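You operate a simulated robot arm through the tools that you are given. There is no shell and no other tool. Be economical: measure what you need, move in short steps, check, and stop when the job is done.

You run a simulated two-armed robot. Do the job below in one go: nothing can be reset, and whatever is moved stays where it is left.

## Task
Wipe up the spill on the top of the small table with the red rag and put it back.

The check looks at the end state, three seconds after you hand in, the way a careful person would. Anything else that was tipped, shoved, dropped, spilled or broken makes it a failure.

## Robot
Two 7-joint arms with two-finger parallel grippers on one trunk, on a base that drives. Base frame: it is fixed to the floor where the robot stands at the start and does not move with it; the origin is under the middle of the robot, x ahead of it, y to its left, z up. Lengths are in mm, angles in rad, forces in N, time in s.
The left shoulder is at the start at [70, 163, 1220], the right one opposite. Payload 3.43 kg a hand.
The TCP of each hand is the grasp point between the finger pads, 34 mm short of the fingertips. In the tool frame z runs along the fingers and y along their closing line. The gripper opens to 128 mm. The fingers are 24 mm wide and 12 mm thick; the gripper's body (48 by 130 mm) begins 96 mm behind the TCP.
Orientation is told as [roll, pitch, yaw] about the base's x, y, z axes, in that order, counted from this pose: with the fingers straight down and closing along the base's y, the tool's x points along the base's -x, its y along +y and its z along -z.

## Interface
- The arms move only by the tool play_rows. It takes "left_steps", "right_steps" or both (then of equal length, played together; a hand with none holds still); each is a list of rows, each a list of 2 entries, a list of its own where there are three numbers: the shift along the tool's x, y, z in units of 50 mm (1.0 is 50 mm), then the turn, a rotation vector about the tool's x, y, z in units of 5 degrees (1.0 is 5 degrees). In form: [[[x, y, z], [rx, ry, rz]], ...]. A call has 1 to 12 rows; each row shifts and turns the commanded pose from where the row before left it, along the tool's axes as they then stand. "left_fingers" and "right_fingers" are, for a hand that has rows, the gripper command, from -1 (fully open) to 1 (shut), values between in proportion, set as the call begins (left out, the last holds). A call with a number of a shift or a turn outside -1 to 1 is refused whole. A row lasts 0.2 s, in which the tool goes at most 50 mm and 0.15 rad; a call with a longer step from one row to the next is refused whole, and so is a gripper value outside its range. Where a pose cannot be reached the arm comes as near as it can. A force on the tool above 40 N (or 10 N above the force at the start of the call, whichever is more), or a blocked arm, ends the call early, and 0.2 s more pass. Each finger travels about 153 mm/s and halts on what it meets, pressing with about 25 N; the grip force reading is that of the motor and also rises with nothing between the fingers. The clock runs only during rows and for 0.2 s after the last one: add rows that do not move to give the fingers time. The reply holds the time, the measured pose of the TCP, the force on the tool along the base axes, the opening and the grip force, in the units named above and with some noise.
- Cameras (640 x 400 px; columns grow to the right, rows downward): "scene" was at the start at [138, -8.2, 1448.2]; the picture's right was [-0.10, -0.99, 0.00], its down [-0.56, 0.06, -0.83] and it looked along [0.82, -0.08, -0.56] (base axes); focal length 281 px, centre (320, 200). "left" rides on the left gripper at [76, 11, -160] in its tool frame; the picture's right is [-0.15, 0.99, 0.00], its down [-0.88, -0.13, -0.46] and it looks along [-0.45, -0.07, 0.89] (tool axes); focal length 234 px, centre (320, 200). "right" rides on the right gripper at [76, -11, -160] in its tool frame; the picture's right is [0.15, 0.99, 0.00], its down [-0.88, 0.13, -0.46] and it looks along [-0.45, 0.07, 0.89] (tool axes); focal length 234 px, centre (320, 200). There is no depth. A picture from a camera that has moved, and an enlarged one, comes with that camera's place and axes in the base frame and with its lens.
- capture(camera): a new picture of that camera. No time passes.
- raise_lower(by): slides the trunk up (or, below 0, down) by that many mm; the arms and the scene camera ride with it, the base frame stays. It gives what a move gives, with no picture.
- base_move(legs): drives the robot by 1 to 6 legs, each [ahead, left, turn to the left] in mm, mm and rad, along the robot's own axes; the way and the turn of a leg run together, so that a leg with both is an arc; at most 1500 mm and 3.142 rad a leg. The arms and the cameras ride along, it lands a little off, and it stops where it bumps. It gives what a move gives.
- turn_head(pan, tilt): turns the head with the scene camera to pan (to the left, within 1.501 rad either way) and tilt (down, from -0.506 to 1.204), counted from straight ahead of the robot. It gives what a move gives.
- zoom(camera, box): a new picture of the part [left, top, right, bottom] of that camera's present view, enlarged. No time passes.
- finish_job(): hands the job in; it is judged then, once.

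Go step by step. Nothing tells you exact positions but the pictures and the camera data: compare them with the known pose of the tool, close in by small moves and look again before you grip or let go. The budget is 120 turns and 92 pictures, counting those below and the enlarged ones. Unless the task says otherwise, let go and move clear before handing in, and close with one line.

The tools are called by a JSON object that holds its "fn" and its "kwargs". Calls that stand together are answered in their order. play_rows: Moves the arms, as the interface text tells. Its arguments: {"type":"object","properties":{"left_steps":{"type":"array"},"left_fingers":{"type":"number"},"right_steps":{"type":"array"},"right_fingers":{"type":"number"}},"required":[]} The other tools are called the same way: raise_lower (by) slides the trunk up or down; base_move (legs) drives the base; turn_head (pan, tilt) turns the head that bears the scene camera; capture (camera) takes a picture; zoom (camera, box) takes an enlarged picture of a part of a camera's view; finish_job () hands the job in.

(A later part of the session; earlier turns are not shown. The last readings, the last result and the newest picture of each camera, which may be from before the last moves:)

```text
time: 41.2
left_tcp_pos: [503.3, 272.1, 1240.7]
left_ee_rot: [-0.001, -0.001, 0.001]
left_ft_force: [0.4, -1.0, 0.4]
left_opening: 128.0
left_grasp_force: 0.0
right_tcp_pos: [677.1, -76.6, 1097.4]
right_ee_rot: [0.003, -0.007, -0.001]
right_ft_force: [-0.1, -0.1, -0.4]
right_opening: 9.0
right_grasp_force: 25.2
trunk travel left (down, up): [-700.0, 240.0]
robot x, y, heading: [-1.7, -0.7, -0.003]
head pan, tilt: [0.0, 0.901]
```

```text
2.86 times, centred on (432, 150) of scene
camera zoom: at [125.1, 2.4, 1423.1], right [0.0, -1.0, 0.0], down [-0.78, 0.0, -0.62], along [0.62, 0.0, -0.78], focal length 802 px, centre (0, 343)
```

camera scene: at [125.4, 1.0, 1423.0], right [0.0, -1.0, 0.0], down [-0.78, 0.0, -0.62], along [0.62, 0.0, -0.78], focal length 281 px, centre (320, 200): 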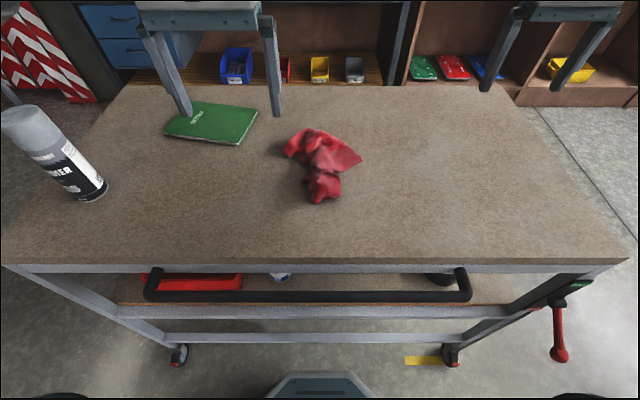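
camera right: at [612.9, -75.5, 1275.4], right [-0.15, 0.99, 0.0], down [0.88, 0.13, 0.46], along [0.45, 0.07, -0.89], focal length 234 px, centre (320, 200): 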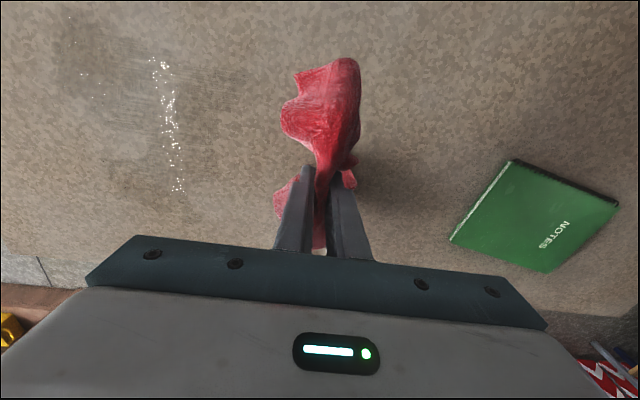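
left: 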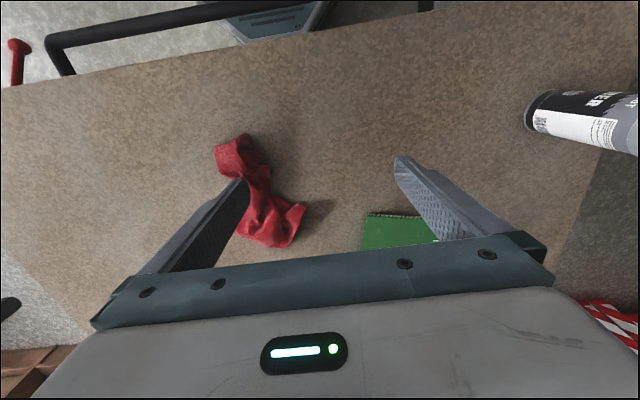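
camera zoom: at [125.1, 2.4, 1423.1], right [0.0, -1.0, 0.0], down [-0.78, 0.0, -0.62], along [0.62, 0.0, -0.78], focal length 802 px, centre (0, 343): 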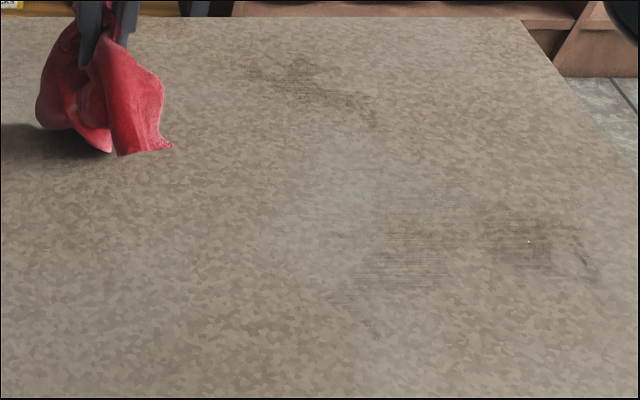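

Much drier now; remaining damp patches are near (610, -450), faintly (577, -318), and far at (770–870, -260 to -360). I'll wipe the near ones first with inward strokes.

{"fn": "play_rows", "kwargs": {"right_steps": [[[0.15, -0.9, 0], [0, 0, 0]], [[0.15, -0.9, 0], [0, 0, 0]], [[0.15, -0.9, 0], [0, 0, 0]], [[0.15, -0.9, 0], [0, 0, 0]], [[0.15, -0.9, 0], [0, 0, 0]], [[0.15, -0.9, 0], [0, 0, 0]], [[0.15, -0.9, 0], [0, 0, 0]], [[0.15, -0.9, 0], [0, 0, 0]], [[0.15, -0.9, 0], [0, 0, 0]], [[0.15, -0.4, 0.5], [0, 0, 0]], [[0, 0, 0.8], [0, 0, 0]], [[0, 0, 0.8], [0, 0, 0]]]}}

{"fn": "play_rows", "kwargs": {"right_steps": [[[0, 0.4, 0.15], [0, 0, 0]], [[0, 0.7, 0], [0, 0, 0]], [[0, 0.7, 0], [0, 0, 0]], [[0, 0.7, 0], [0, 0, 0]], [[0, 0.7, 0], [0, 0, 0]], [[0, 0.7, 0], [0, 0, 0]], [[0, 0.7, 0], [0, 0, 0]], [[0, 0.7, 0], [0, 0, 0]], [[0.5, 0, 0], [0, 0, 0]], [[0, -0.7, 0], [0, 0, 0]], [[0, -0.7, 0], [0, 0, 0]], [[0, -0.7, 0], [0, 0, 0]]]}}

{"fn": "play_rows", "kwargs": {"right_steps": [[[0, -0.7, 0], [0, 0, 0]], [[0, -0.7, 0], [0, 0, 0]], [[-0.6, 0, 0], [0, 0, 0]], [[-0.6, 0, 0], [0, 0, 0]], [[0, 0.7, 0], [0, 0, 0]], [[0, 0.7, 0], [0, 0, 0]], [[0, 0.7, 0], [0, 0, 0]], [[0, 0.7, 0], [0, 0, 0]], [[0, 0.7, 0], [0, 0, 0]], [[0, 0, -0.8], [0, 0, 0]], [[0, 0.4, -0.8], [0, 0, 0]], [[0, 0.9, -0.4], [0, 0, 0]]]}}

{"fn": "zoom", "kwargs": {"camera": "scene", "box": [320, 80, 544, 220]}}

```text
time: 43.8
left_tcp_pos: [504.5, 270.6, 1240.9]
left_ee_rot: [0.0, 0.003, 0.001]
left_ft_force: [0.6, -0.6, 0.2]
left_opening: 127.8
left_grasp_force: 0.0
right_tcp_pos: [604.4, -501.6, 990.6]
right_ee_rot: [0.001, -0.006, 0.001]
right_ft_force: [-0.2, -0.4, 0.4]
right_opening: 9.1
right_grasp_force: 24.8
trunk travel left (down, up): [-700.0, 240.0]
robot x, y, heading: [-2.2, -2.8, 0.002]
head pan, tilt: [0.0, 0.901]
```

```text
time: 46.4
left_tcp_pos: [502.8, 270.5, 1240.6]
left_ee_rot: [0.0, 0.001, 0.0]
left_ft_force: [-0.1, -0.3, -0.1]
left_opening: 128.2
left_grasp_force: 0.1
right_tcp_pos: [577.7, -341.6, 984.2]
right_ee_rot: [0.004, -0.006, 0.003]
right_ft_force: [-0.9, 3.4, 5.6]
right_opening: 7.9
right_grasp_force: 25.6
trunk travel left (down, up): [-700.0, 240.0]
robot x, y, heading: [3.8, 2.3, 0.002]
head pan, tilt: [0.0, 0.901]
```

```text
time: 49.0
left_tcp_pos: [505.8, 273.3, 1240.1]
left_ee_rot: [-0.003, 0.002, 0.001]
left_ft_force: [-1.2, 0.4, -0.4]
left_opening: 127.9
left_grasp_force: 0.1
right_tcp_pos: [639.0, -168.6, 1085.6]
right_ee_rot: [-0.002, -0.004, 0.0]
right_ft_force: [-1.4, -0.1, -0.2]
right_opening: 8.7
right_grasp_force: 25.1
trunk travel left (down, up): [-700.0, 240.0]
robot x, y, heading: [-2.2, 2.0, -0.001]
head pan, tilt: [0.0, 0.901]
```

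```text
2.86 times, centred on (432, 150) of scene
camera zoom: at [126.4, 4.3, 1422.9], right [0.0, -1.0, 0.0], down [-0.78, 0.0, -0.62], along [0.62, 0.0, -0.78], focal length 802 px, centre (0, 343)
```

zoom: 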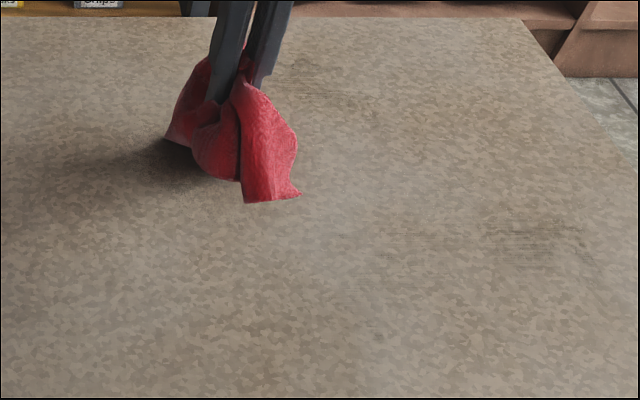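

Nearly dry. Next the far patch around x 770–870, y -360 to -260.

{"fn": "play_rows", "kwargs": {"right_steps": [[[-0.6, -0.75, 0], [0, 0, 0]], [[-0.6, -0.75, 0], [0, 0, 0]], [[-0.6, -0.75, 0], [0, 0, 0]], [[-0.6, -0.75, 0], [0, 0, 0]], [[-0.4, -0.75, 0], [0, 0, 0]], [[0, -0.6, 0.4], [0, 0, 0]], [[0, 0, 0.9], [0, 0, 0]], [[0, 0, 0.7], [0, 0, 0]], [[0, 0.6, 0], [0, 0, 0]], [[0, 0.6, 0], [0, 0, 0]], [[0, 0.6, 0], [0, 0, 0]], [[0, 0.6, 0], [0, 0, 0]]]}}

{"fn": "play_rows", "kwargs": {"right_steps": [[[0, 0.6, 0], [0, 0, 0]], [[0, 0.6, 0], [0, 0, 0]], [[-0.6, 0, 0], [0, 0, 0]], [[0, -0.7, 0], [0, 0, 0]], [[0, -0.7, 0], [0, 0, 0]], [[0, -0.7, 0], [0, 0, 0]], [[0, -0.7, 0], [0, 0, 0]], [[0.8, 0, 0], [0, 0, 0]], [[0, 0.7, 0], [0, 0, 0]], [[0, 0.7, 0], [0, 0, 0]], [[0, 0.7, 0], [0, 0, 0]], [[0, 0.7, 0], [0, 0, 0]]]}}

{"fn": "play_rows", "kwargs": {"right_steps": [[[0, 0, -0.7], [0, 0, 0]], [[0, 0, -0.9], [0, 0, 0]], [[0.4, 0.6, -0.6], [0, 0, 0]], [[0.4, 0.8, 0], [0, 0, 0]], [[0.4, 0.8, 0], [0, 0, 0]], [[0.4, 0.8, 0], [0, 0, 0]], [[0, 0, 0], [0, 0, 0]]]}}

{"fn": "zoom", "kwargs": {"camera": "scene", "box": [320, 80, 544, 220]}}

{"fn": "capture", "kwargs": {"camera": "scene"}}

```text
time: 51.6
left_tcp_pos: [504.0, 272.5, 1240.3]
left_ee_rot: [0.0, 0.002, 0.0]
left_ft_force: [-0.2, 0.3, -0.6]
left_opening: 128.0
left_grasp_force: 0.0
right_tcp_pos: [779.3, -268.5, 985.9]
right_ee_rot: [0.0, -0.005, 0.0]
right_ft_force: [-0.3, 0.6, 0.1]
right_opening: 8.9
right_grasp_force: 24.9
trunk travel left (down, up): [-700.0, 240.0]
robot x, y, heading: [1.6, -0.5, -0.0]
head pan, tilt: [0.0, 0.901]
```

```text
time: 54.2
left_tcp_pos: [504.2, 272.5, 1239.2]
left_ee_rot: [-0.002, 0.002, 0.0]
left_ft_force: [0.2, 0.4, -0.2]
left_opening: 128.0
left_grasp_force: 0.1
right_tcp_pos: [770.0, -206.4, 983.7]
right_ee_rot: [0.0, -0.003, 0.0]
right_ft_force: [0.5, 0.4, -0.6]
right_opening: 8.8
right_grasp_force: 24.7
trunk travel left (down, up): [-700.0, 240.0]
robot x, y, heading: [1.0, -2.3, -0.007]
head pan, tilt: [0.0, 0.901]
```

```text
time: 55.8
left_tcp_pos: [503.8, 270.4, 1240.5]
left_ee_rot: [0.0, 0.002, 0.0]
left_ft_force: [0.2, 0.0, 0.3]
left_opening: 128.1
left_grasp_force: 0.1
right_tcp_pos: [686.5, -59.1, 1095.9]
right_ee_rot: [0.003, -0.004, -0.002]
right_ft_force: [0.3, 0.2, 0.0]
right_opening: 8.7
right_grasp_force: 25.3
trunk travel left (down, up): [-700.0, 240.0]
robot x, y, heading: [1.5, -3.9, -0.002]
head pan, tilt: [0.0, 0.901]
```

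```text
2.86 times, centred on (432, 150) of scene
camera zoom: at [125.9, 0.1, 1423.0], right [0.0, -1.0, 0.0], down [-0.78, 0.0, -0.62], along [0.62, 0.0, -0.78], focal length 802 px, centre (0, 343)
```

zoom: 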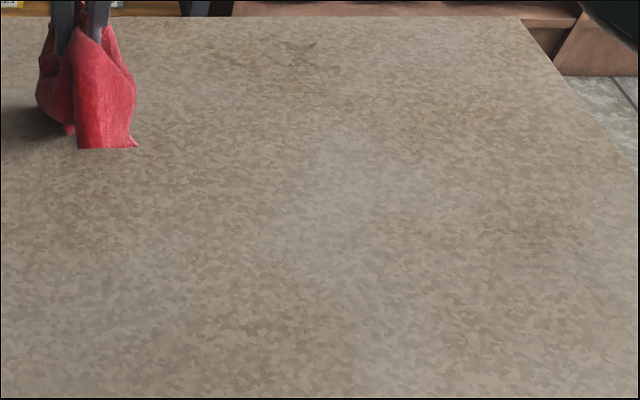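

```text
55 pictures are left
camera scene: at [125.9, 0.1, 1423.0], right [0.0, -1.0, 0.0], down [-0.78, 0.0, -0.62], along [0.62, 0.0, -0.78], focal length 281 px, centre (320, 200)
```

scene: 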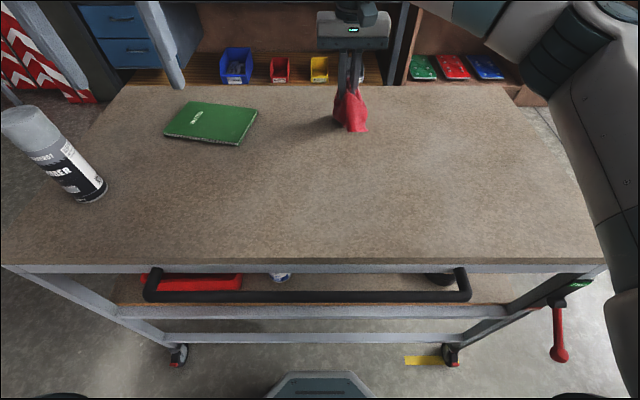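

Almost clean; a faint mark remains at the far side (~905, -320) and maybe near (610, -460). Zooming in to check.

{"fn": "zoom", "kwargs": {"camera": "scene", "box": [385, 80, 481, 140]}}

{"fn": "zoom", "kwargs": {"camera": "scene", "box": [460, 130, 556, 190]}}

{"fn": "zoom", "kwargs": {"camera": "right", "box": [0, 0, 320, 200]}}

```text
6.67 times, centred on (433, 110) of scene
camera zoom: at [125.9, 0.1, 1423.0], right [0.0, -1.0, 0.0], down [-0.78, 0.0, -0.62], along [0.62, 0.0, -0.78], focal length 1871 px, centre (-433, 800)
```

zoom: 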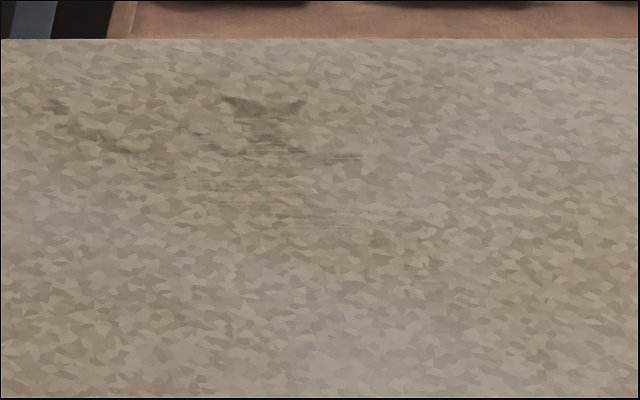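

```text
6.67 times, centred on (508, 160) of scene
camera zoom: at [125.9, 0.1, 1423.0], right [0.0, -1.0, 0.0], down [-0.78, 0.0, -0.62], along [0.62, 0.0, -0.78], focal length 1871 px, centre (-933, 467)
```

zoom: 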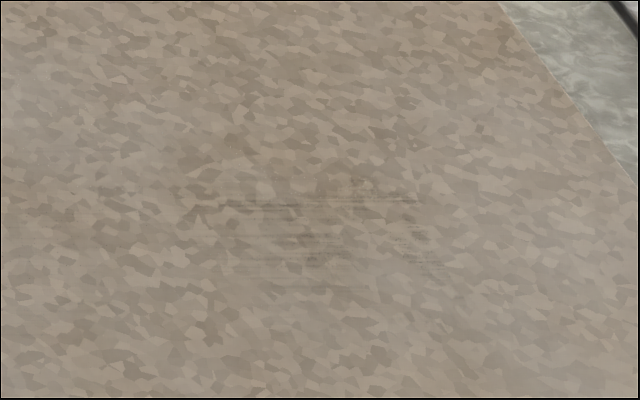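

```text
2.00 times, centred on (160, 100) of right
camera zoom: at [611.0, -71.5, 1255.0], right [-0.15, 0.99, 0.0], down [0.88, 0.13, 0.46], along [0.45, 0.07, -0.89], focal length 468 px, centre (640, 400)
```

zoom: 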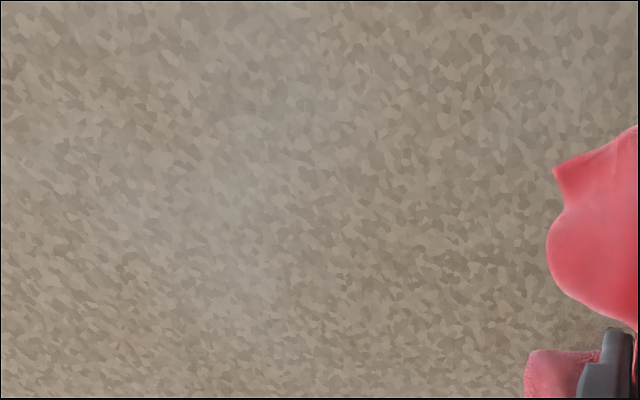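

Thin remnants only. One more pass on each: first the far strip.

{"fn": "play_rows", "kwargs": {"right_steps": [[[-0.6, -0.7, 0], [0, 0, 0]], [[-0.6, -0.7, 0], [0, 0, 0]], [[-0.6, -0.6, 0], [0, 0, 0]], [[-0.6, -0.6, 0], [0, 0, 0]], [[-0.3, 0, 0.6], [0, 0, 0]], [[0, 0, 0.8], [0, 0, 0]], [[0, 0, 0.8], [0, 0, 0]], [[0, -0.6, 0], [0, 0, 0]], [[0, -0.6, 0], [0, 0, 0]], [[0, -0.6, 0], [0, 0, 0]], [[0, -0.6, 0], [0, 0, 0]], [[0, -0.6, 0], [0, 0, 0]]]}}

{"fn": "play_rows", "kwargs": {"right_steps": [[[0, -0.3, 0], [0, 0, 0]], [[0.5, 0, 0], [0, 0, 0]], [[0, 0.6, 0], [0, 0, 0]], [[0, 0.6, 0], [0, 0, 0]], [[0, 0.6, 0], [0, 0, 0]], [[0, 0.6, 0], [0, 0, 0]], [[0, 0.6, 0], [0, 0, 0]], [[0, 0.3, 0], [0, 0, 0]], [[0.5, 0, 0], [0, 0, 0]], [[0, -0.6, 0], [0, 0, 0]], [[0, -0.6, 0], [0, 0, 0]], [[0, -0.6, 0], [0, 0, 0]]]}}

{"fn": "zoom", "kwargs": {"camera": "scene", "box": [320, 80, 544, 220]}}

```text
time: 58.4
left_tcp_pos: [502.4, 270.7, 1241.2]
left_ee_rot: [0.0, 0.001, -0.002]
left_ft_force: [-0.3, 0.5, -0.5]
left_opening: 128.0
left_grasp_force: 0.0
right_tcp_pos: [821.8, -339.6, 985.7]
right_ee_rot: [0.002, -0.005, 0.001]
right_ft_force: [-0.4, -0.3, 1.2]
right_opening: 8.7
right_grasp_force: 24.9
trunk travel left (down, up): [-700.0, 240.0]
robot x, y, heading: [-0.5, 2.2, -0.006]
head pan, tilt: [0.0, 0.901]
```

```text
time: 61.0
left_tcp_pos: [501.9, 271.1, 1242.8]
left_ee_rot: [0.001, 0.0, -0.001]
left_ft_force: [0.3, 0.1, 0.1]
left_opening: 127.9
left_grasp_force: 0.0
right_tcp_pos: [767.0, -282.8, 985.3]
right_ee_rot: [0.004, -0.006, 0.001]
right_ft_force: [-0.3, 1.8, 10.3]
right_opening: 9.1
right_grasp_force: 24.5
right hand out of reach, approached as far as the arm can: row 1
trunk travel left (down, up): [-700.0, 240.0]
robot x, y, heading: [-1.0, -1.9, -0.005]
head pan, tilt: [0.0, 0.901]
```

```text
2.86 times, centred on (432, 150) of scene
camera zoom: at [123.8, 0.6, 1423.2], right [0.0, -1.0, 0.0], down [-0.78, 0.0, -0.62], along [0.62, 0.0, -0.78], focal length 802 px, centre (0, 343)
```

zoom: 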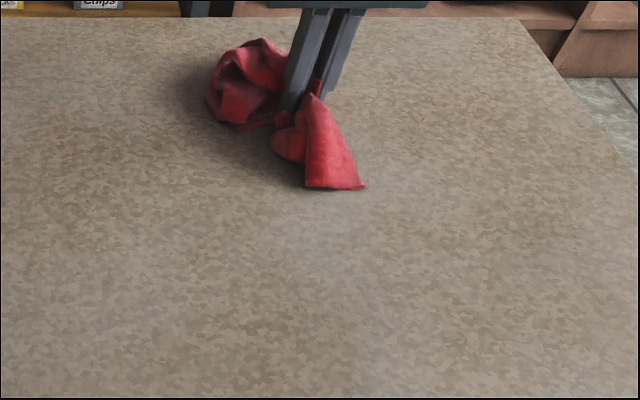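

The far strip is done and the rest looks clean. I'll do one last pass over the near right side, then lift away for inspection.

{"fn": "play_rows", "kwargs": {"right_steps": [[[0.3, 0, -0.7], [0, 0, 0]], [[0.5, 0, -0.8], [0, 0, 0]], [[0.6, -0.7, -0.2], [0, 0, 0]], [[0.6, -0.7, 0], [0, 0, 0]], [[0.6, -0.7, 0], [0, 0, 0]], [[0.5, -0.8, 0], [0, 0, 0]], [[0, -0.9, 0], [0, 0, 0]], [[0, -0.7, 0.5], [0, 0, 0]], [[0, 0, 0.6], [0, 0, 0]], [[0, 0, 0.6], [0, 0, 0]], [[0, 0.6, 0], [0, 0, 0]], [[0, 0.6, 0], [0, 0, 0]]]}}

{"fn": "play_rows", "kwargs": {"right_steps": [[[0, 0.6, 0], [0, 0, 0]], [[0, 0.6, 0], [0, 0, 0]], [[0, 0.6, 0], [0, 0, 0]], [[0, 0.6, 0], [0, 0, 0]], [[0, 0.6, 0], [0, 0, 0]], [[0, 0.6, 0], [0, 0, 0]], [[0, 0, -0.7], [0, 0, 0]], [[0, 0, -0.9], [0, 0, 0]], [[0, 0.7, -0.4], [0, 0, 0]], [[0, 0.9, 0], [0, 0, 0]], [[0, 0.9, 0], [0, 0, 0]], [[0, 0.8, 0], [0, 0, 0]]]}}

{"fn": "zoom", "kwargs": {"camera": "scene", "box": [320, 80, 544, 220]}}

{"fn": "zoom", "kwargs": {"camera": "scene", "box": [385, 80, 481, 140]}}

{"fn": "capture", "kwargs": {"camera": "right"}}

```text
time: 63.6
left_tcp_pos: [504.1, 270.9, 1239.5]
left_ee_rot: [-0.001, 0.002, 0.0]
left_ft_force: [0.3, -0.3, 0.2]
left_opening: 127.8
left_grasp_force: 0.1
right_tcp_pos: [614.0, -446.5, 983.6]
right_ee_rot: [0.001, -0.006, -0.001]
right_ft_force: [0.1, 0.7, 5.3]
right_opening: 8.8
right_grasp_force: 24.7
trunk travel left (down, up): [-700.0, 240.0]
robot x, y, heading: [0.1, -1.2, -0.001]
head pan, tilt: [0.0, 0.901]
```

```text
time: 66.2
left_tcp_pos: [504.6, 273.5, 1240.3]
left_ee_rot: [-0.001, 0.001, 0.0]
left_ft_force: [-0.3, 0.2, -0.3]
left_opening: 127.9
left_grasp_force: 0.0
right_tcp_pos: [615.8, -100.5, 1083.5]
right_ee_rot: [0.0, -0.004, 0.0]
right_ft_force: [0.3, 0.7, 0.1]
right_opening: 8.8
right_grasp_force: 25.4
trunk travel left (down, up): [-700.0, 240.0]
robot x, y, heading: [1.0, 2.1, -0.005]
head pan, tilt: [0.0, 0.901]
```

```text
2.86 times, centred on (432, 150) of scene
camera zoom: at [125.9, 3.1, 1423.0], right [0.0, -1.0, 0.0], down [-0.78, 0.0, -0.62], along [0.62, 0.0, -0.78], focal length 802 px, centre (0, 343)
```

zoom: 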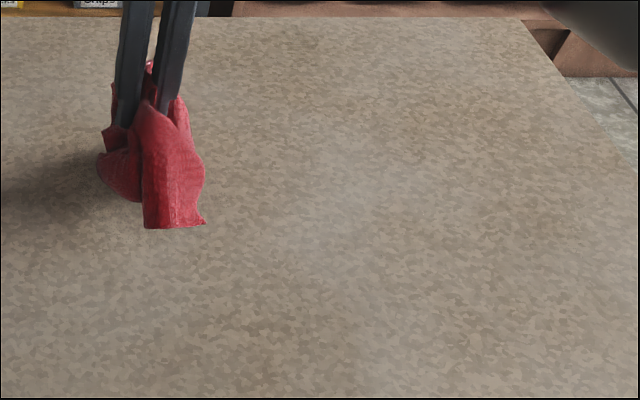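

```text
6.67 times, centred on (433, 110) of scene
camera zoom: at [125.9, 3.1, 1423.0], right [0.0, -1.0, 0.0], down [-0.78, 0.0, -0.62], along [0.62, 0.0, -0.78], focal length 1871 px, centre (-433, 800)
```

zoom: 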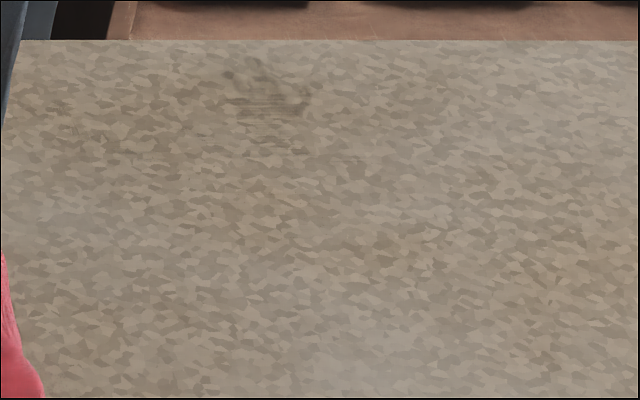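

```text
48 pictures are left
camera right: at [539.7, -112.2, 1242.4], right [-0.15, 0.99, 0.0], down [0.88, 0.13, 0.46], along [0.45, 0.07, -0.89], focal length 234 px, centre (320, 200)
```

right: 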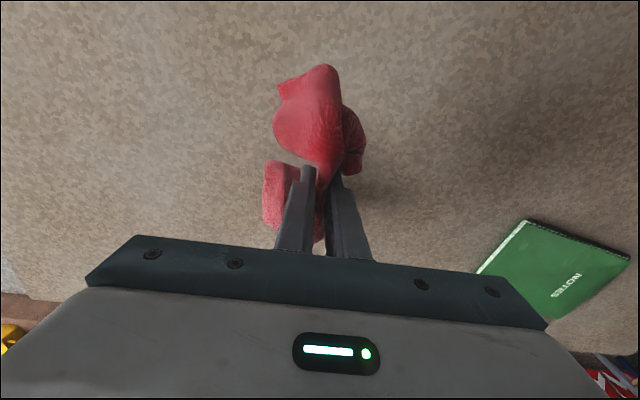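

Only a faint trace of drying remains at the far edge (~910, -315). I'll carry the rag back above its original spot and wait a moment, then recheck.

{"fn": "play_rows", "kwargs": {"right_steps": [[[0.2, 0.6, 0], [0, 0, 0]], [[0.2, 0.8, 0], [0, 0, 0]], [[0.2, 0.6, 0], [0, 0, 0]], [[0, 0, 0], [0, 0, 0]], [[0, 0, 0], [0, 0, 0]], [[0, 0, 0], [0, 0, 0]], [[0, 0, 0], [0, 0, 0]], [[0, 0, 0], [0, 0, 0]], [[0, 0, 0], [0, 0, 0]], [[0, 0, 0], [0, 0, 0]], [[0, 0, 0], [0, 0, 0]], [[0, 0, 0], [0, 0, 0]]]}}

{"fn": "zoom", "kwargs": {"camera": "scene", "box": [385, 80, 481, 140]}}

{"fn": "zoom", "kwargs": {"camera": "scene", "box": [240, 80, 480, 230]}}

```text
time: 68.8
left_tcp_pos: [504.2, 272.5, 1240.3]
left_ee_rot: [0.001, -0.001, -0.001]
left_ft_force: [0.4, 0.2, 0.2]
left_opening: 128.0
left_grasp_force: 0.1
right_tcp_pos: [584.3, -2.3, 1086.8]
right_ee_rot: [0.001, -0.006, 0.001]
right_ft_force: [0.9, -0.4, -0.8]
right_opening: 8.6
right_grasp_force: 24.5
trunk travel left (down, up): [-700.0, 240.0]
robot x, y, heading: [-0.1, 2.9, 0.007]
head pan, tilt: [0.0, 0.901]
```

```text
6.67 times, centred on (433, 110) of scene
camera zoom: at [125.5, 1.0, 1423.0], right [0.0, -1.0, 0.0], down [-0.78, 0.0, -0.62], along [0.62, 0.0, -0.78], focal length 1871 px, centre (-433, 800)
```

zoom: 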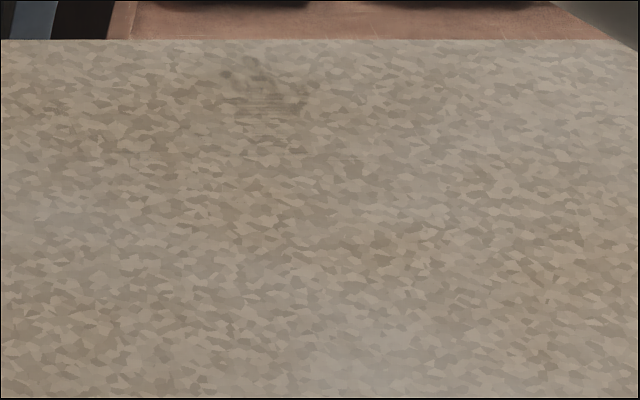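

```text
2.67 times, centred on (360, 155) of scene
camera zoom: at [125.5, 1.0, 1423.0], right [0.0, -1.0, 0.0], down [-0.78, 0.0, -0.62], along [0.62, 0.0, -0.78], focal length 748 px, centre (213, 320)
```

zoom: 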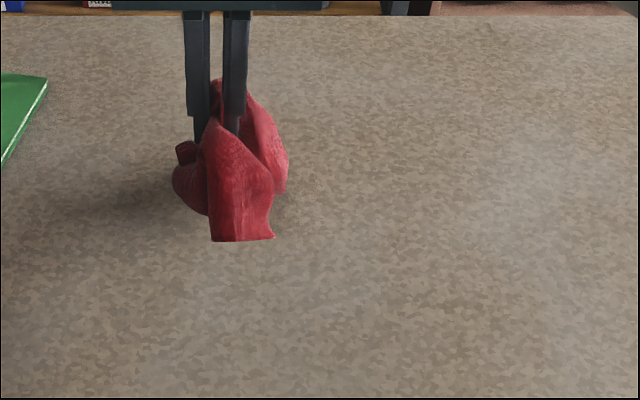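

The trace is practically gone and still fading. Now I'll lower the rag onto its original place and release.

{"fn": "play_rows", "kwargs": {"right_steps": [[[-0.4, 0, 0.5], [0, 0, 0]], [[-0.2, 0, 0.5], [0, 0, 0]], [[0.3, 0, 0.4], [0, 0, 0]], [[0.4, 0, 0.3], [0, 0, 0]], [[0.2, 0, 0.2], [0, 0, 0]], [[0, 0, 0], [0, 0, 0]]]}}

{"fn": "capture", "kwargs": {"camera": "right"}}

{"fn": "zoom", "kwargs": {"camera": "scene", "box": [240, 80, 480, 230]}}

```text
time: 70.2
left_tcp_pos: [503.4, 272.0, 1241.1]
left_ee_rot: [0.001, -0.001, 0.001]
left_ft_force: [-0.2, -1.1, -0.3]
left_opening: 128.0
left_grasp_force: 0.1
right_tcp_pos: [569.8, -2.5, 989.5]
right_ee_rot: [0.001, -0.005, 0.0]
right_ft_force: [0.6, -0.7, 0.7]
right_opening: 8.9
right_grasp_force: 24.4
trunk travel left (down, up): [-700.0, 240.0]
robot x, y, heading: [0.5, 2.6, 0.002]
head pan, tilt: [0.0, 0.901]
```

```text
45 pictures are left
camera right: at [493.8, -14.0, 1148.9], right [-0.15, 0.99, 0.0], down [0.88, 0.13, 0.46], along [0.46, 0.07, -0.89], focal length 234 px, centre (320, 200)
```

right: 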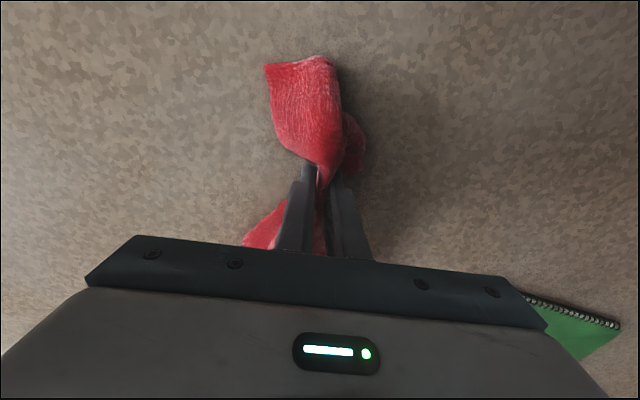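

```text
2.67 times, centred on (360, 155) of scene
camera zoom: at [125.4, 1.1, 1423.0], right [0.0, -1.0, 0.0], down [-0.78, 0.0, -0.62], along [0.62, 0.0, -0.78], focal length 748 px, centre (213, 320)
```

zoom: 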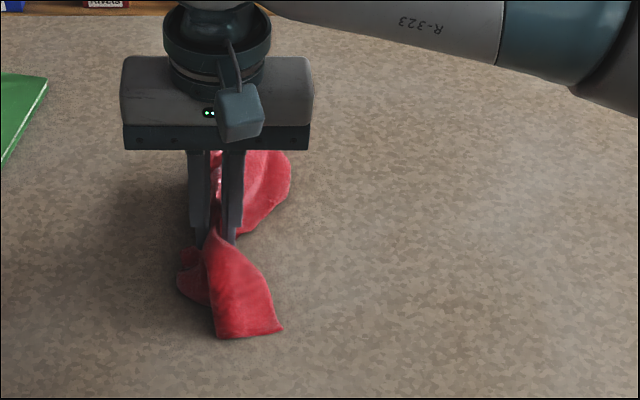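

The rag lies where it was, in a very similar shape. Releasing and lifting straight up.

{"fn": "play_rows", "kwargs": {"right_steps": [[[0, 0, 0], [0, 0, 0]], [[0, 0, 0], [0, 0, 0]], [[0, 0, 0], [0, 0, 0]], [[0, 0, 0], [0, 0, 0]], [[0, 0, -0.4], [0, 0, 0]], [[0, 0, -0.7], [0, 0, 0]], [[0, 0, -0.9], [0, 0, 0]], [[0, 0, -0.9], [0, 0, 0]], [[0, 0, -0.6], [0, 0, 0]]], "right_fingers": -1}}

{"fn": "capture", "kwargs": {"camera": "scene"}}

{"fn": "capture", "kwargs": {"camera": "right"}}

```text
time: 72.2
left_tcp_pos: [503.5, 271.9, 1240.6]
left_ee_rot: [-0.001, 0.001, 0.0]
left_ft_force: [-1.0, -0.4, -1.0]
left_opening: 128.2
left_grasp_force: 0.1
right_tcp_pos: [566.1, -1.9, 1165.3]
right_ee_rot: [0.002, -0.005, 0.001]
right_ft_force: [-0.8, -0.2, -0.2]
right_opening: 128.1
right_grasp_force: 0.0
trunk travel left (down, up): [-700.0, 240.0]
robot x, y, heading: [-0.7, 1.1, 0.001]
head pan, tilt: [0.0, 0.901]
```

```text
43 pictures are left
camera scene: at [125.0, 1.4, 1423.0], right [0.0, -1.0, 0.0], down [-0.78, 0.0, -0.62], along [0.62, 0.0, -0.78], focal length 281 px, centre (320, 200)
```

scene: 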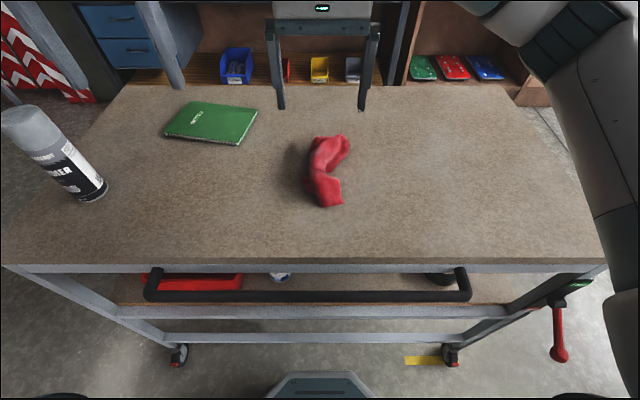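

```text
42 pictures are left
camera right: at [491.8, -14.7, 1324.8], right [-0.15, 0.99, 0.0], down [0.88, 0.13, 0.46], along [0.46, 0.07, -0.89], focal length 234 px, centre (320, 200)
```

right: 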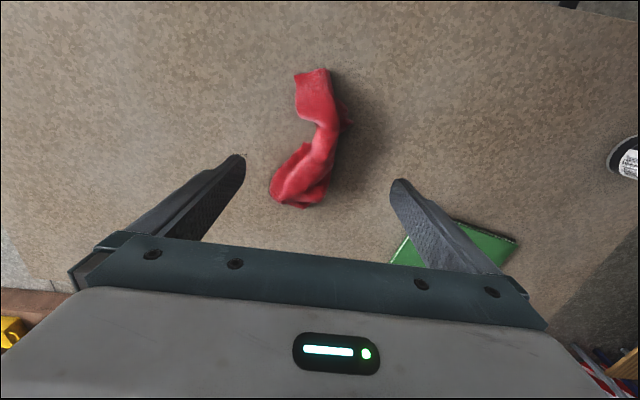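

The rag is back and everything else is undisturbed. I'll move the right hand back to its side and do a last check of the surface.

{"fn": "play_rows", "kwargs": {"right_steps": [[[0, -0.8, 0], [0, 0, 0]], [[0, -0.9, 0], [0, 0, 0]], [[0, -0.9, 0], [0, 0, 0]], [[0, -0.9, 0], [0, 0, 0]], [[0, -0.9, 0], [0, 0, 0]], [[0, -0.9, 0], [0, 0, 0]], [[0, -0.9, 0], [0, 0, 0]], [[0, -0.9, 0], [0, 0, 0]], [[-0.7, -0.5, 0], [0, 0, 0]], [[-0.7, 0, 0], [0, 0, 0]]]}}

{"fn": "zoom", "kwargs": {"camera": "scene", "box": [260, 80, 484, 220]}}

{"fn": "zoom", "kwargs": {"camera": "scene", "box": [385, 80, 577, 200]}}

{"fn": "capture", "kwargs": {"camera": "right"}}

```text
time: 74.4
left_tcp_pos: [505.4, 271.6, 1239.7]
left_ee_rot: [-0.002, 0.002, -0.002]
left_ft_force: [0.7, 0.7, 0.6]
left_opening: 127.9
left_grasp_force: 0.1
right_tcp_pos: [641.1, -383.0, 1163.6]
right_ee_rot: [0.001, -0.003, -0.001]
right_ft_force: [0.6, 0.0, -0.4]
right_opening: 128.1
right_grasp_force: 0.0
trunk travel left (down, up): [-700.0, 240.0]
robot x, y, heading: [1.2, 3.2, 0.003]
head pan, tilt: [0.0, 0.901]
```

```text
2.86 times, centred on (372, 150) of scene
camera zoom: at [127.1, 2.2, 1422.8], right [0.0, -1.0, 0.0], down [-0.78, 0.0, -0.62], along [0.62, 0.0, -0.78], focal length 802 px, centre (171, 343)
```

zoom: 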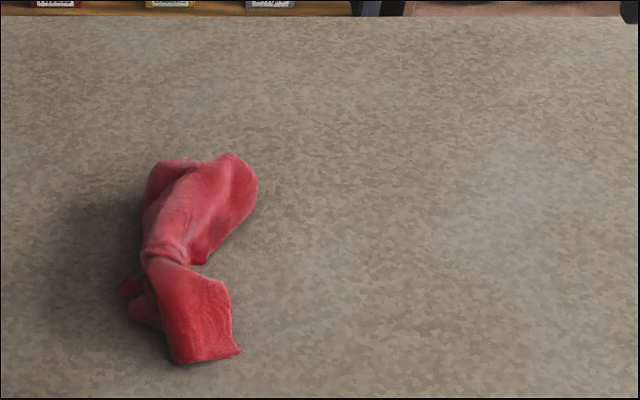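

```text
3.33 times, centred on (481, 140) of scene
camera zoom: at [127.1, 2.2, 1422.8], right [0.0, -1.0, 0.0], down [-0.78, 0.0, -0.62], along [0.62, 0.0, -0.78], focal length 936 px, centre (-217, 400)
```

zoom: 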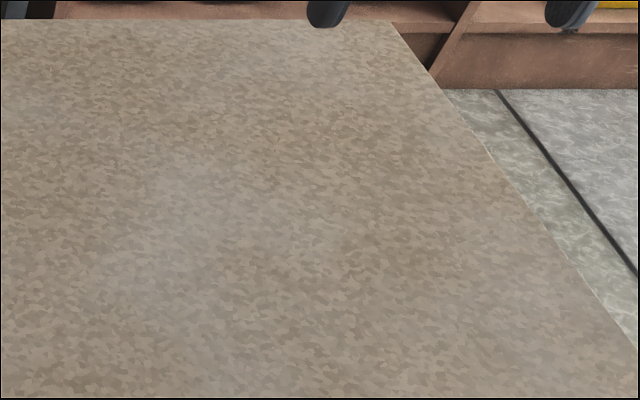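

```text
39 pictures are left
camera right: at [564.7, -394.6, 1324.5], right [-0.15, 0.99, 0.0], down [0.88, 0.13, 0.46], along [0.45, 0.07, -0.89], focal length 234 px, centre (320, 200)
```

right: 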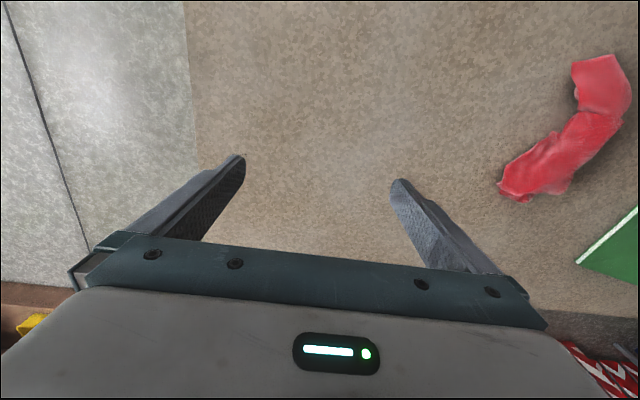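

The surface looks clean; I'll check one tiny glint near the far edge.

{"fn": "zoom", "kwargs": {"camera": "scene", "box": [376, 82, 440, 122]}}

```text
10.00 times, centred on (408, 102) of scene
camera zoom: at [127.1, 2.2, 1422.8], right [0.0, -1.0, 0.0], down [-0.78, 0.0, -0.62], along [0.62, 0.0, -0.78], focal length 2807 px, centre (-560, 1180)
```

zoom: 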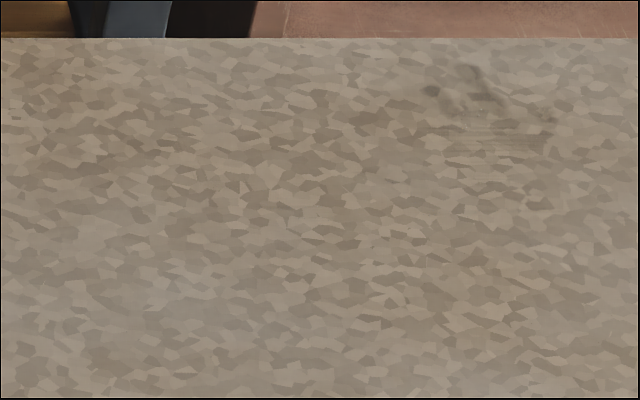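

A small damp remnant is still there at about (880–945, -325). I'll pick the rag up again and wipe it with the hand tilted forward for reach.

{"fn": "play_rows", "kwargs": {"right_steps": [[[0.5, 0.6, 0], [0, 0, 0]], [[0.5, 0.7, 0], [0, 0, 0]], [[0.4, 0.9, 0], [0, 0, 0]], [[0, 0.9, 0], [0, 0, 0]], [[0, 0.9, 0], [0, 0, 0]], [[0, 0.9, 0], [0, 0, 0]], [[0, 0.9, 0], [0, 0, 0]], [[0, 0.9, 0.2], [0, 0, 0]], [[0, 0.9, 0.4], [0, 0, 0]], [[0, 0.2, 0.8], [0, 0, 0]], [[0, 0, 0.8], [0, 0, 0]]]}}

{"fn": "capture", "kwargs": {"camera": "right"}}

{"fn": "zoom", "kwargs": {"camera": "scene", "box": [240, 80, 480, 230]}}

```text
time: 76.8
left_tcp_pos: [505.0, 270.8, 1241.7]
left_ee_rot: [-0.002, 0.002, -0.001]
left_ft_force: [0.5, -0.7, -0.4]
left_opening: 128.2
left_grasp_force: 0.1
right_tcp_pos: [570.1, 7.9, 1053.5]
right_ee_rot: [0.001, -0.006, 0.001]
right_ft_force: [-0.3, -0.3, -0.2]
right_opening: 127.8
right_grasp_force: 0.0
trunk travel left (down, up): [-700.0, 240.0]
robot x, y, heading: [0.4, -0.4, 0.005]
head pan, tilt: [0.0, 0.901]
```

```text
37 pictures are left
camera right: at [494.6, -4.4, 1214.1], right [-0.15, 0.99, 0.0], down [0.88, 0.13, 0.46], along [0.45, 0.07, -0.89], focal length 234 px, centre (320, 200)
```

right: 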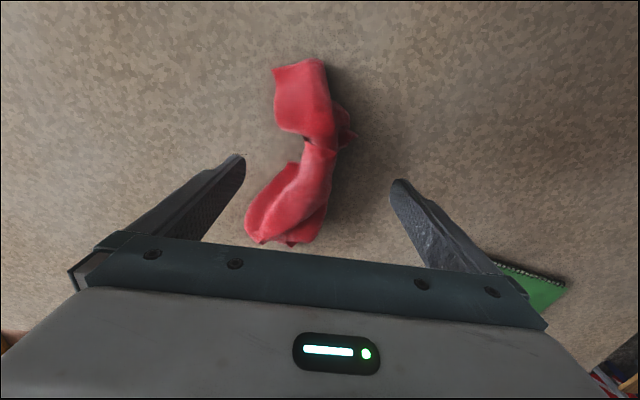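

```text
2.67 times, centred on (360, 155) of scene
camera zoom: at [126.1, 0.7, 1423.0], right [0.0, -1.0, 0.0], down [-0.78, 0.0, -0.62], along [0.62, 0.0, -0.78], focal length 748 px, centre (213, 320)
```

zoom: 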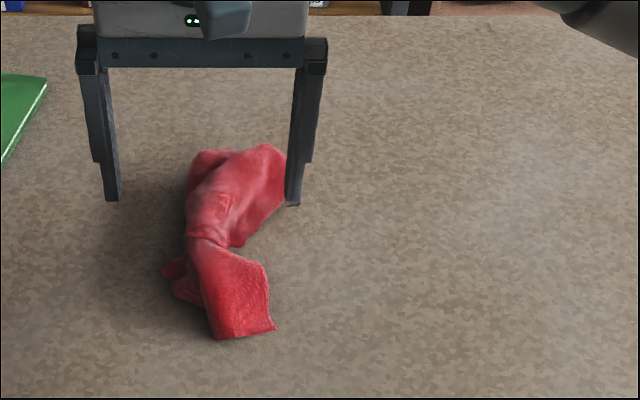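

The neck is centred between the fingers. Lowering, gripping, and lifting.

{"fn": "play_rows", "kwargs": {"right_steps": [[[0, 0, 0.6], [0, 0, 0]], [[0, 0, 0.5], [0, 0, 0]], [[0, 0, 0.23], [0, 0, 0]]]}}

{"fn": "play_rows", "kwargs": {"right_steps": [[[0, 0, 0], [0, 0, 0]], [[0, 0, 0], [0, 0, 0]], [[0, 0, 0], [0, 0, 0]], [[0, 0, 0], [0, 0, 0]], [[0, 0, -0.5], [0, 0, 0]], [[0, 0, -0.8], [0, 0, 0]], [[0, 0, -0.8], [0, 0, 0]], [[-0.2, -0.5, 0], [0, 0, 0]], [[-0.6, -0.75, 0], [0, 0, 0]], [[-0.6, -0.75, 0], [0, 0, 0]], [[-0.6, -0.75, 0], [0, 0, 0]], [[-0.6, -0.75, 0], [0, 0, 0]]], "right_fingers": 1}}

{"fn": "play_rows", "kwargs": {"right_steps": [[[-0.6, -0.75, 0], [0, 0, 0]], [[-0.6, -0.75, 0], [0, -0.8, 0]], [[0, -0.75, 0], [0, -1, 0]], [[0, -0.5, 0], [0, -1, 0]], [[0, 0, 0], [0, -1, 0]], [[0, 0, 0], [0, -1, 0]], [[0, 0, 0], [0, -1, 0]]]}}

{"fn": "capture", "kwargs": {"camera": "scene"}}

```text
time: 77.6
left_tcp_pos: [503.7, 271.7, 1241.6]
left_ee_rot: [0.001, 0.001, 0.001]
left_ft_force: [-0.1, -0.7, -0.2]
left_opening: 128.3
left_grasp_force: 0.2
right_tcp_pos: [570.1, 8.3, 986.7]
right_ee_rot: [0.001, -0.006, -0.002]
right_ft_force: [0.2, -0.6, 0.5]
right_opening: 127.9
right_grasp_force: 0.1
trunk travel left (down, up): [-700.0, 240.0]
robot x, y, heading: [0.1, -1.6, 0.001]
head pan, tilt: [0.0, 0.901]
```

```text
time: 80.2
left_tcp_pos: [504.7, 270.3, 1242.0]
left_ee_rot: [0.001, 0.001, 0.0]
left_ft_force: [0.5, -0.2, 0.8]
left_opening: 127.9
left_grasp_force: 0.0
right_tcp_pos: [700.9, -171.3, 1092.7]
right_ee_rot: [0.004, -0.005, 0.0]
right_ft_force: [0.1, 0.2, 0.3]
right_opening: 6.9
right_grasp_force: 25.4
trunk travel left (down, up): [-700.0, 240.0]
robot x, y, heading: [0.3, 0.5, 0.0]
head pan, tilt: [0.0, 0.901]
```

```text
time: 81.8
left_tcp_pos: [503.7, 270.2, 1242.1]
left_ee_rot: [0.0, 0.0, 0.0]
left_ft_force: [1.2, 0.1, 0.1]
left_opening: 128.2
left_grasp_force: 0.1
right_tcp_pos: [760.6, -305.8, 1093.4]
right_ee_rot: [0.002, -0.513, -0.001]
right_ft_force: [0.3, -0.1, -0.9]
right_opening: 6.7
right_grasp_force: 25.1
trunk travel left (down, up): [-700.0, 240.0]
robot x, y, heading: [-0.5, -0.7, 0.0]
head pan, tilt: [0.0, 0.901]
```

```text
35 pictures are left
camera scene: at [125.3, 0.4, 1423.1], right [0.0, -1.0, 0.0], down [-0.78, 0.0, -0.62], along [0.62, 0.0, -0.78], focal length 281 px, centre (320, 200)
```

scene: 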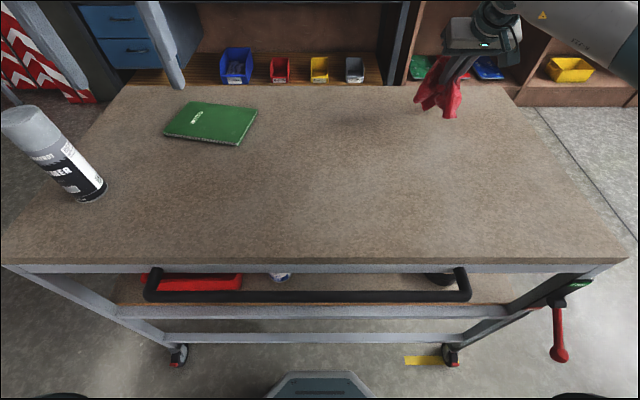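

The hand is tilted forward as intended. I'll extend and lower over the far remnant.

{"fn": "play_rows", "kwargs": {"right_steps": [[[-0.64, 0.2, 0.36], [0, 0, 0]], [[-0.64, 0.2, 0.36], [0, 0, 0]], [[-0.64, 0.2, 0.36], [0, 0, 0]], [[0.265, 0, 0.47], [0, 0, 0]], [[0.265, 0, 0.47], [0, 0, 0]], [[0.265, 0, 0.47], [0, 0, 0]], [[0.245, 0, 0.44], [0, 0, 0]]]}}

{"fn": "zoom", "kwargs": {"camera": "scene", "box": [340, 40, 532, 160]}}

{"fn": "capture", "kwargs": {"camera": "right"}}

```text
time: 83.4
left_tcp_pos: [504.7, 271.8, 1241.5]
left_ee_rot: [0.0, -0.002, 0.0]
left_ft_force: [0.8, -0.4, 0.0]
left_opening: 128.1
left_grasp_force: 0.0
right_tcp_pos: [869.7, -275.3, 988.2]
right_ee_rot: [0.003, -0.512, -0.001]
right_ft_force: [0.0, 0.2, 2.6]
right_opening: 6.9
right_grasp_force: 25.0
trunk travel left (down, up): [-700.0, 240.0]
robot x, y, heading: [4.2, -2.3, 0.001]
head pan, tilt: [0.0, 0.901]
```

```text
3.33 times, centred on (436, 100) of scene
camera zoom: at [125.4, 0.5, 1423.1], right [0.0, -1.0, 0.0], down [-0.78, 0.0, -0.62], along [0.62, 0.0, -0.78], focal length 936 px, centre (-67, 533)
```

zoom: 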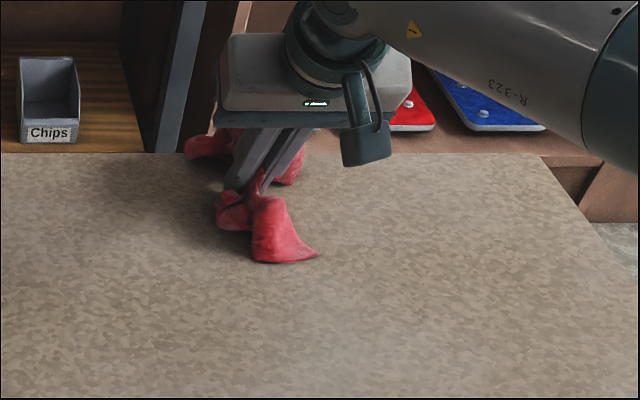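

```text
33 pictures are left
camera right: at [726.6, -287.2, 1090.5], right [-0.13, 0.99, -0.07], down [0.54, 0.13, 0.83], along [0.83, 0.07, -0.56], focal length 234 px, centre (320, 200)
```

right: 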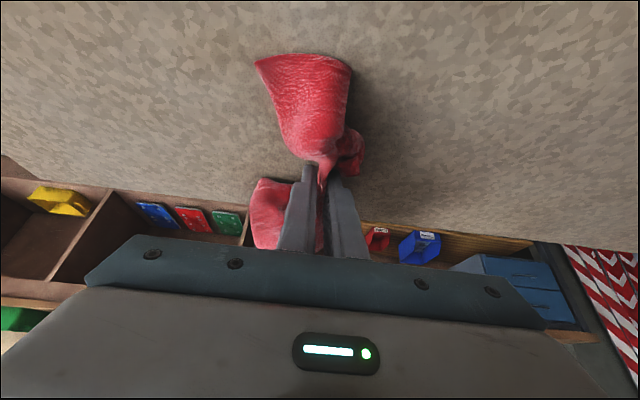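

The cloth lies over the far strip. Sweeping across it and then drawing back.

{"fn": "play_rows", "kwargs": {"right_steps": [[[0, -0.6, 0], [0, 0, 0]], [[0, -0.6, 0], [0, 0, 0]], [[0, -0.6, 0], [0, 0, 0]], [[0, -0.4, 0], [0, 0, 0]], [[-0.26, 0, 0.15], [0, 0, 0]], [[0, 0.6, 0], [0, 0, 0]], [[0, 0.6, 0], [0, 0, 0]], [[0, 0.6, 0], [0, 0, 0]], [[0, 0.4, 0], [0, 0, 0]]]}}

{"fn": "zoom", "kwargs": {"camera": "scene", "box": [376, 70, 472, 130]}}

```text
time: 85.4
left_tcp_pos: [503.2, 271.1, 1239.7]
left_ee_rot: [-0.002, -0.001, 0.002]
left_ft_force: [-0.4, -0.6, -0.3]
left_opening: 128.0
left_grasp_force: 0.0
right_tcp_pos: [884.2, -272.8, 985.7]
right_ee_rot: [0.003, -0.511, 0.001]
right_ft_force: [1.1, -0.8, 3.2]
right_opening: 6.7
right_grasp_force: 24.7
trunk travel left (down, up): [-700.0, 240.0]
robot x, y, heading: [-1.7, -0.0, -0.001]
head pan, tilt: [0.0, 0.901]
```

```text
6.67 times, centred on (424, 100) of scene
camera zoom: at [125.0, 1.5, 1423.1], right [0.0, -1.0, 0.0], down [-0.78, 0.0, -0.62], along [0.62, 0.0, -0.78], focal length 1871 px, centre (-373, 867)
```

zoom: 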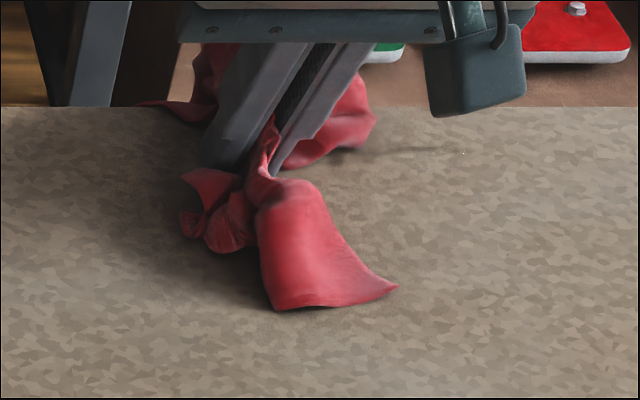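

Looks far better. One more sweep while drawing back, then lift and look.

{"fn": "play_rows", "kwargs": {"right_steps": [[[0, -0.6, 0], [0, 0, 0]], [[0, -0.6, 0], [0, 0, 0]], [[0, -0.6, 0], [0, 0, 0]], [[0, -0.6, 0], [0, 0, 0]], [[0.35, 0, -0.2], [0, 0, 0]], [[0, 0.7, 0], [0, 0, 0]], [[0, 0.7, 0], [0, 0, 0]], [[0.35, 0.7, -0.2], [0, 0, 0]], [[0.35, 0.7, -0.2], [0, 0, 0]], [[0.35, 0, -0.6], [0, 0, 0]], [[0.1, 0, -0.8], [0, 0, 0]], [[0.1, 0, -0.8], [0, 0, 0]]]}}

{"fn": "play_rows", "kwargs": {"right_steps": [[[0.2, 0.6, -0.2], [0, 0.8, 0]], [[0.2, 0.7, 0], [0, 1, 0]], [[0.2, 0.7, 0], [0, 1, 0]], [[0.2, 0.7, 0], [0, 1, 0]], [[0.2, 0.7, 0], [0, 1, 0]], [[0.2, 0.7, 0], [0, 1, 0]], [[0.5, 0, 0], [0, 0, 0]]]}}

{"fn": "zoom", "kwargs": {"camera": "scene", "box": [376, 80, 472, 140]}}

{"fn": "zoom", "kwargs": {"camera": "scene", "box": [260, 80, 484, 220]}}

```text
time: 88.0
left_tcp_pos: [503.4, 272.3, 1240.3]
left_ee_rot: [0.001, 0.001, 0.001]
left_ft_force: [-0.2, 0.0, 0.1]
left_opening: 128.0
left_grasp_force: 0.2
right_tcp_pos: [745.0, -255.2, 1069.2]
right_ee_rot: [0.002, -0.512, -0.001]
right_ft_force: [-0.5, -0.5, 0.2]
right_opening: 6.8
right_grasp_force: 24.8
trunk travel left (down, up): [-700.0, 240.0]
robot x, y, heading: [-0.2, 0.6, 0.003]
head pan, tilt: [0.0, 0.901]
```

```text
time: 89.6
left_tcp_pos: [502.6, 268.9, 1242.9]
left_ee_rot: [0.002, 0.0, 0.0]
left_ft_force: [0.6, -0.2, 1.2]
left_opening: 128.1
left_grasp_force: 0.1
right_tcp_pos: [659.0, -50.9, 1063.4]
right_ee_rot: [0.005, -0.005, 0.0]
right_ft_force: [-0.5, -0.2, -0.8]
right_opening: 7.0
right_grasp_force: 24.9
trunk travel left (down, up): [-700.0, 240.0]
robot x, y, heading: [0.6, -1.3, -0.001]
head pan, tilt: [0.0, 0.901]
```

```text
6.67 times, centred on (424, 110) of scene
camera zoom: at [124.2, -0.9, 1423.2], right [0.0, -1.0, 0.0], down [-0.78, 0.0, -0.62], along [0.62, 0.0, -0.78], focal length 1871 px, centre (-373, 800)
```

zoom: 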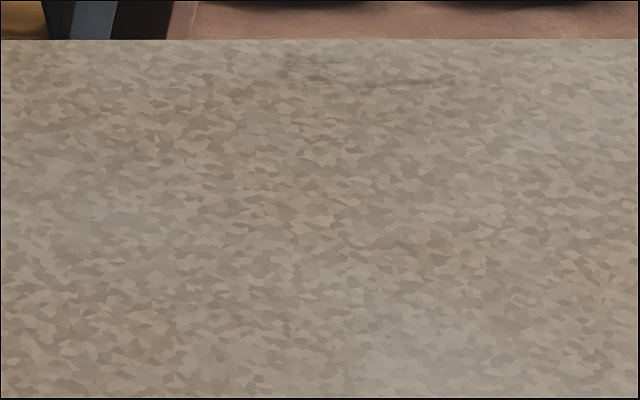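

```text
2.86 times, centred on (372, 150) of scene
camera zoom: at [124.2, -0.9, 1423.2], right [0.0, -1.0, 0.0], down [-0.78, 0.0, -0.62], along [0.62, 0.0, -0.78], focal length 802 px, centre (171, 343)
```

zoom: 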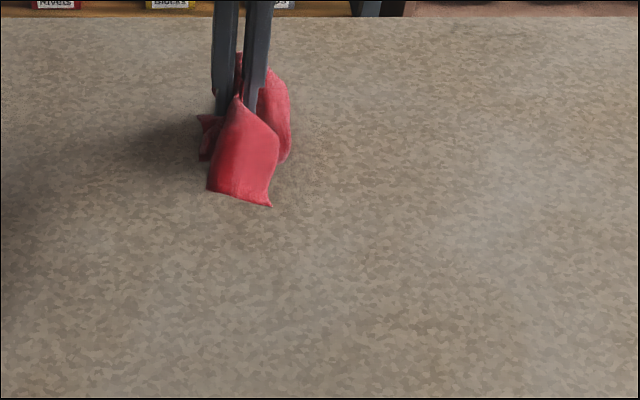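

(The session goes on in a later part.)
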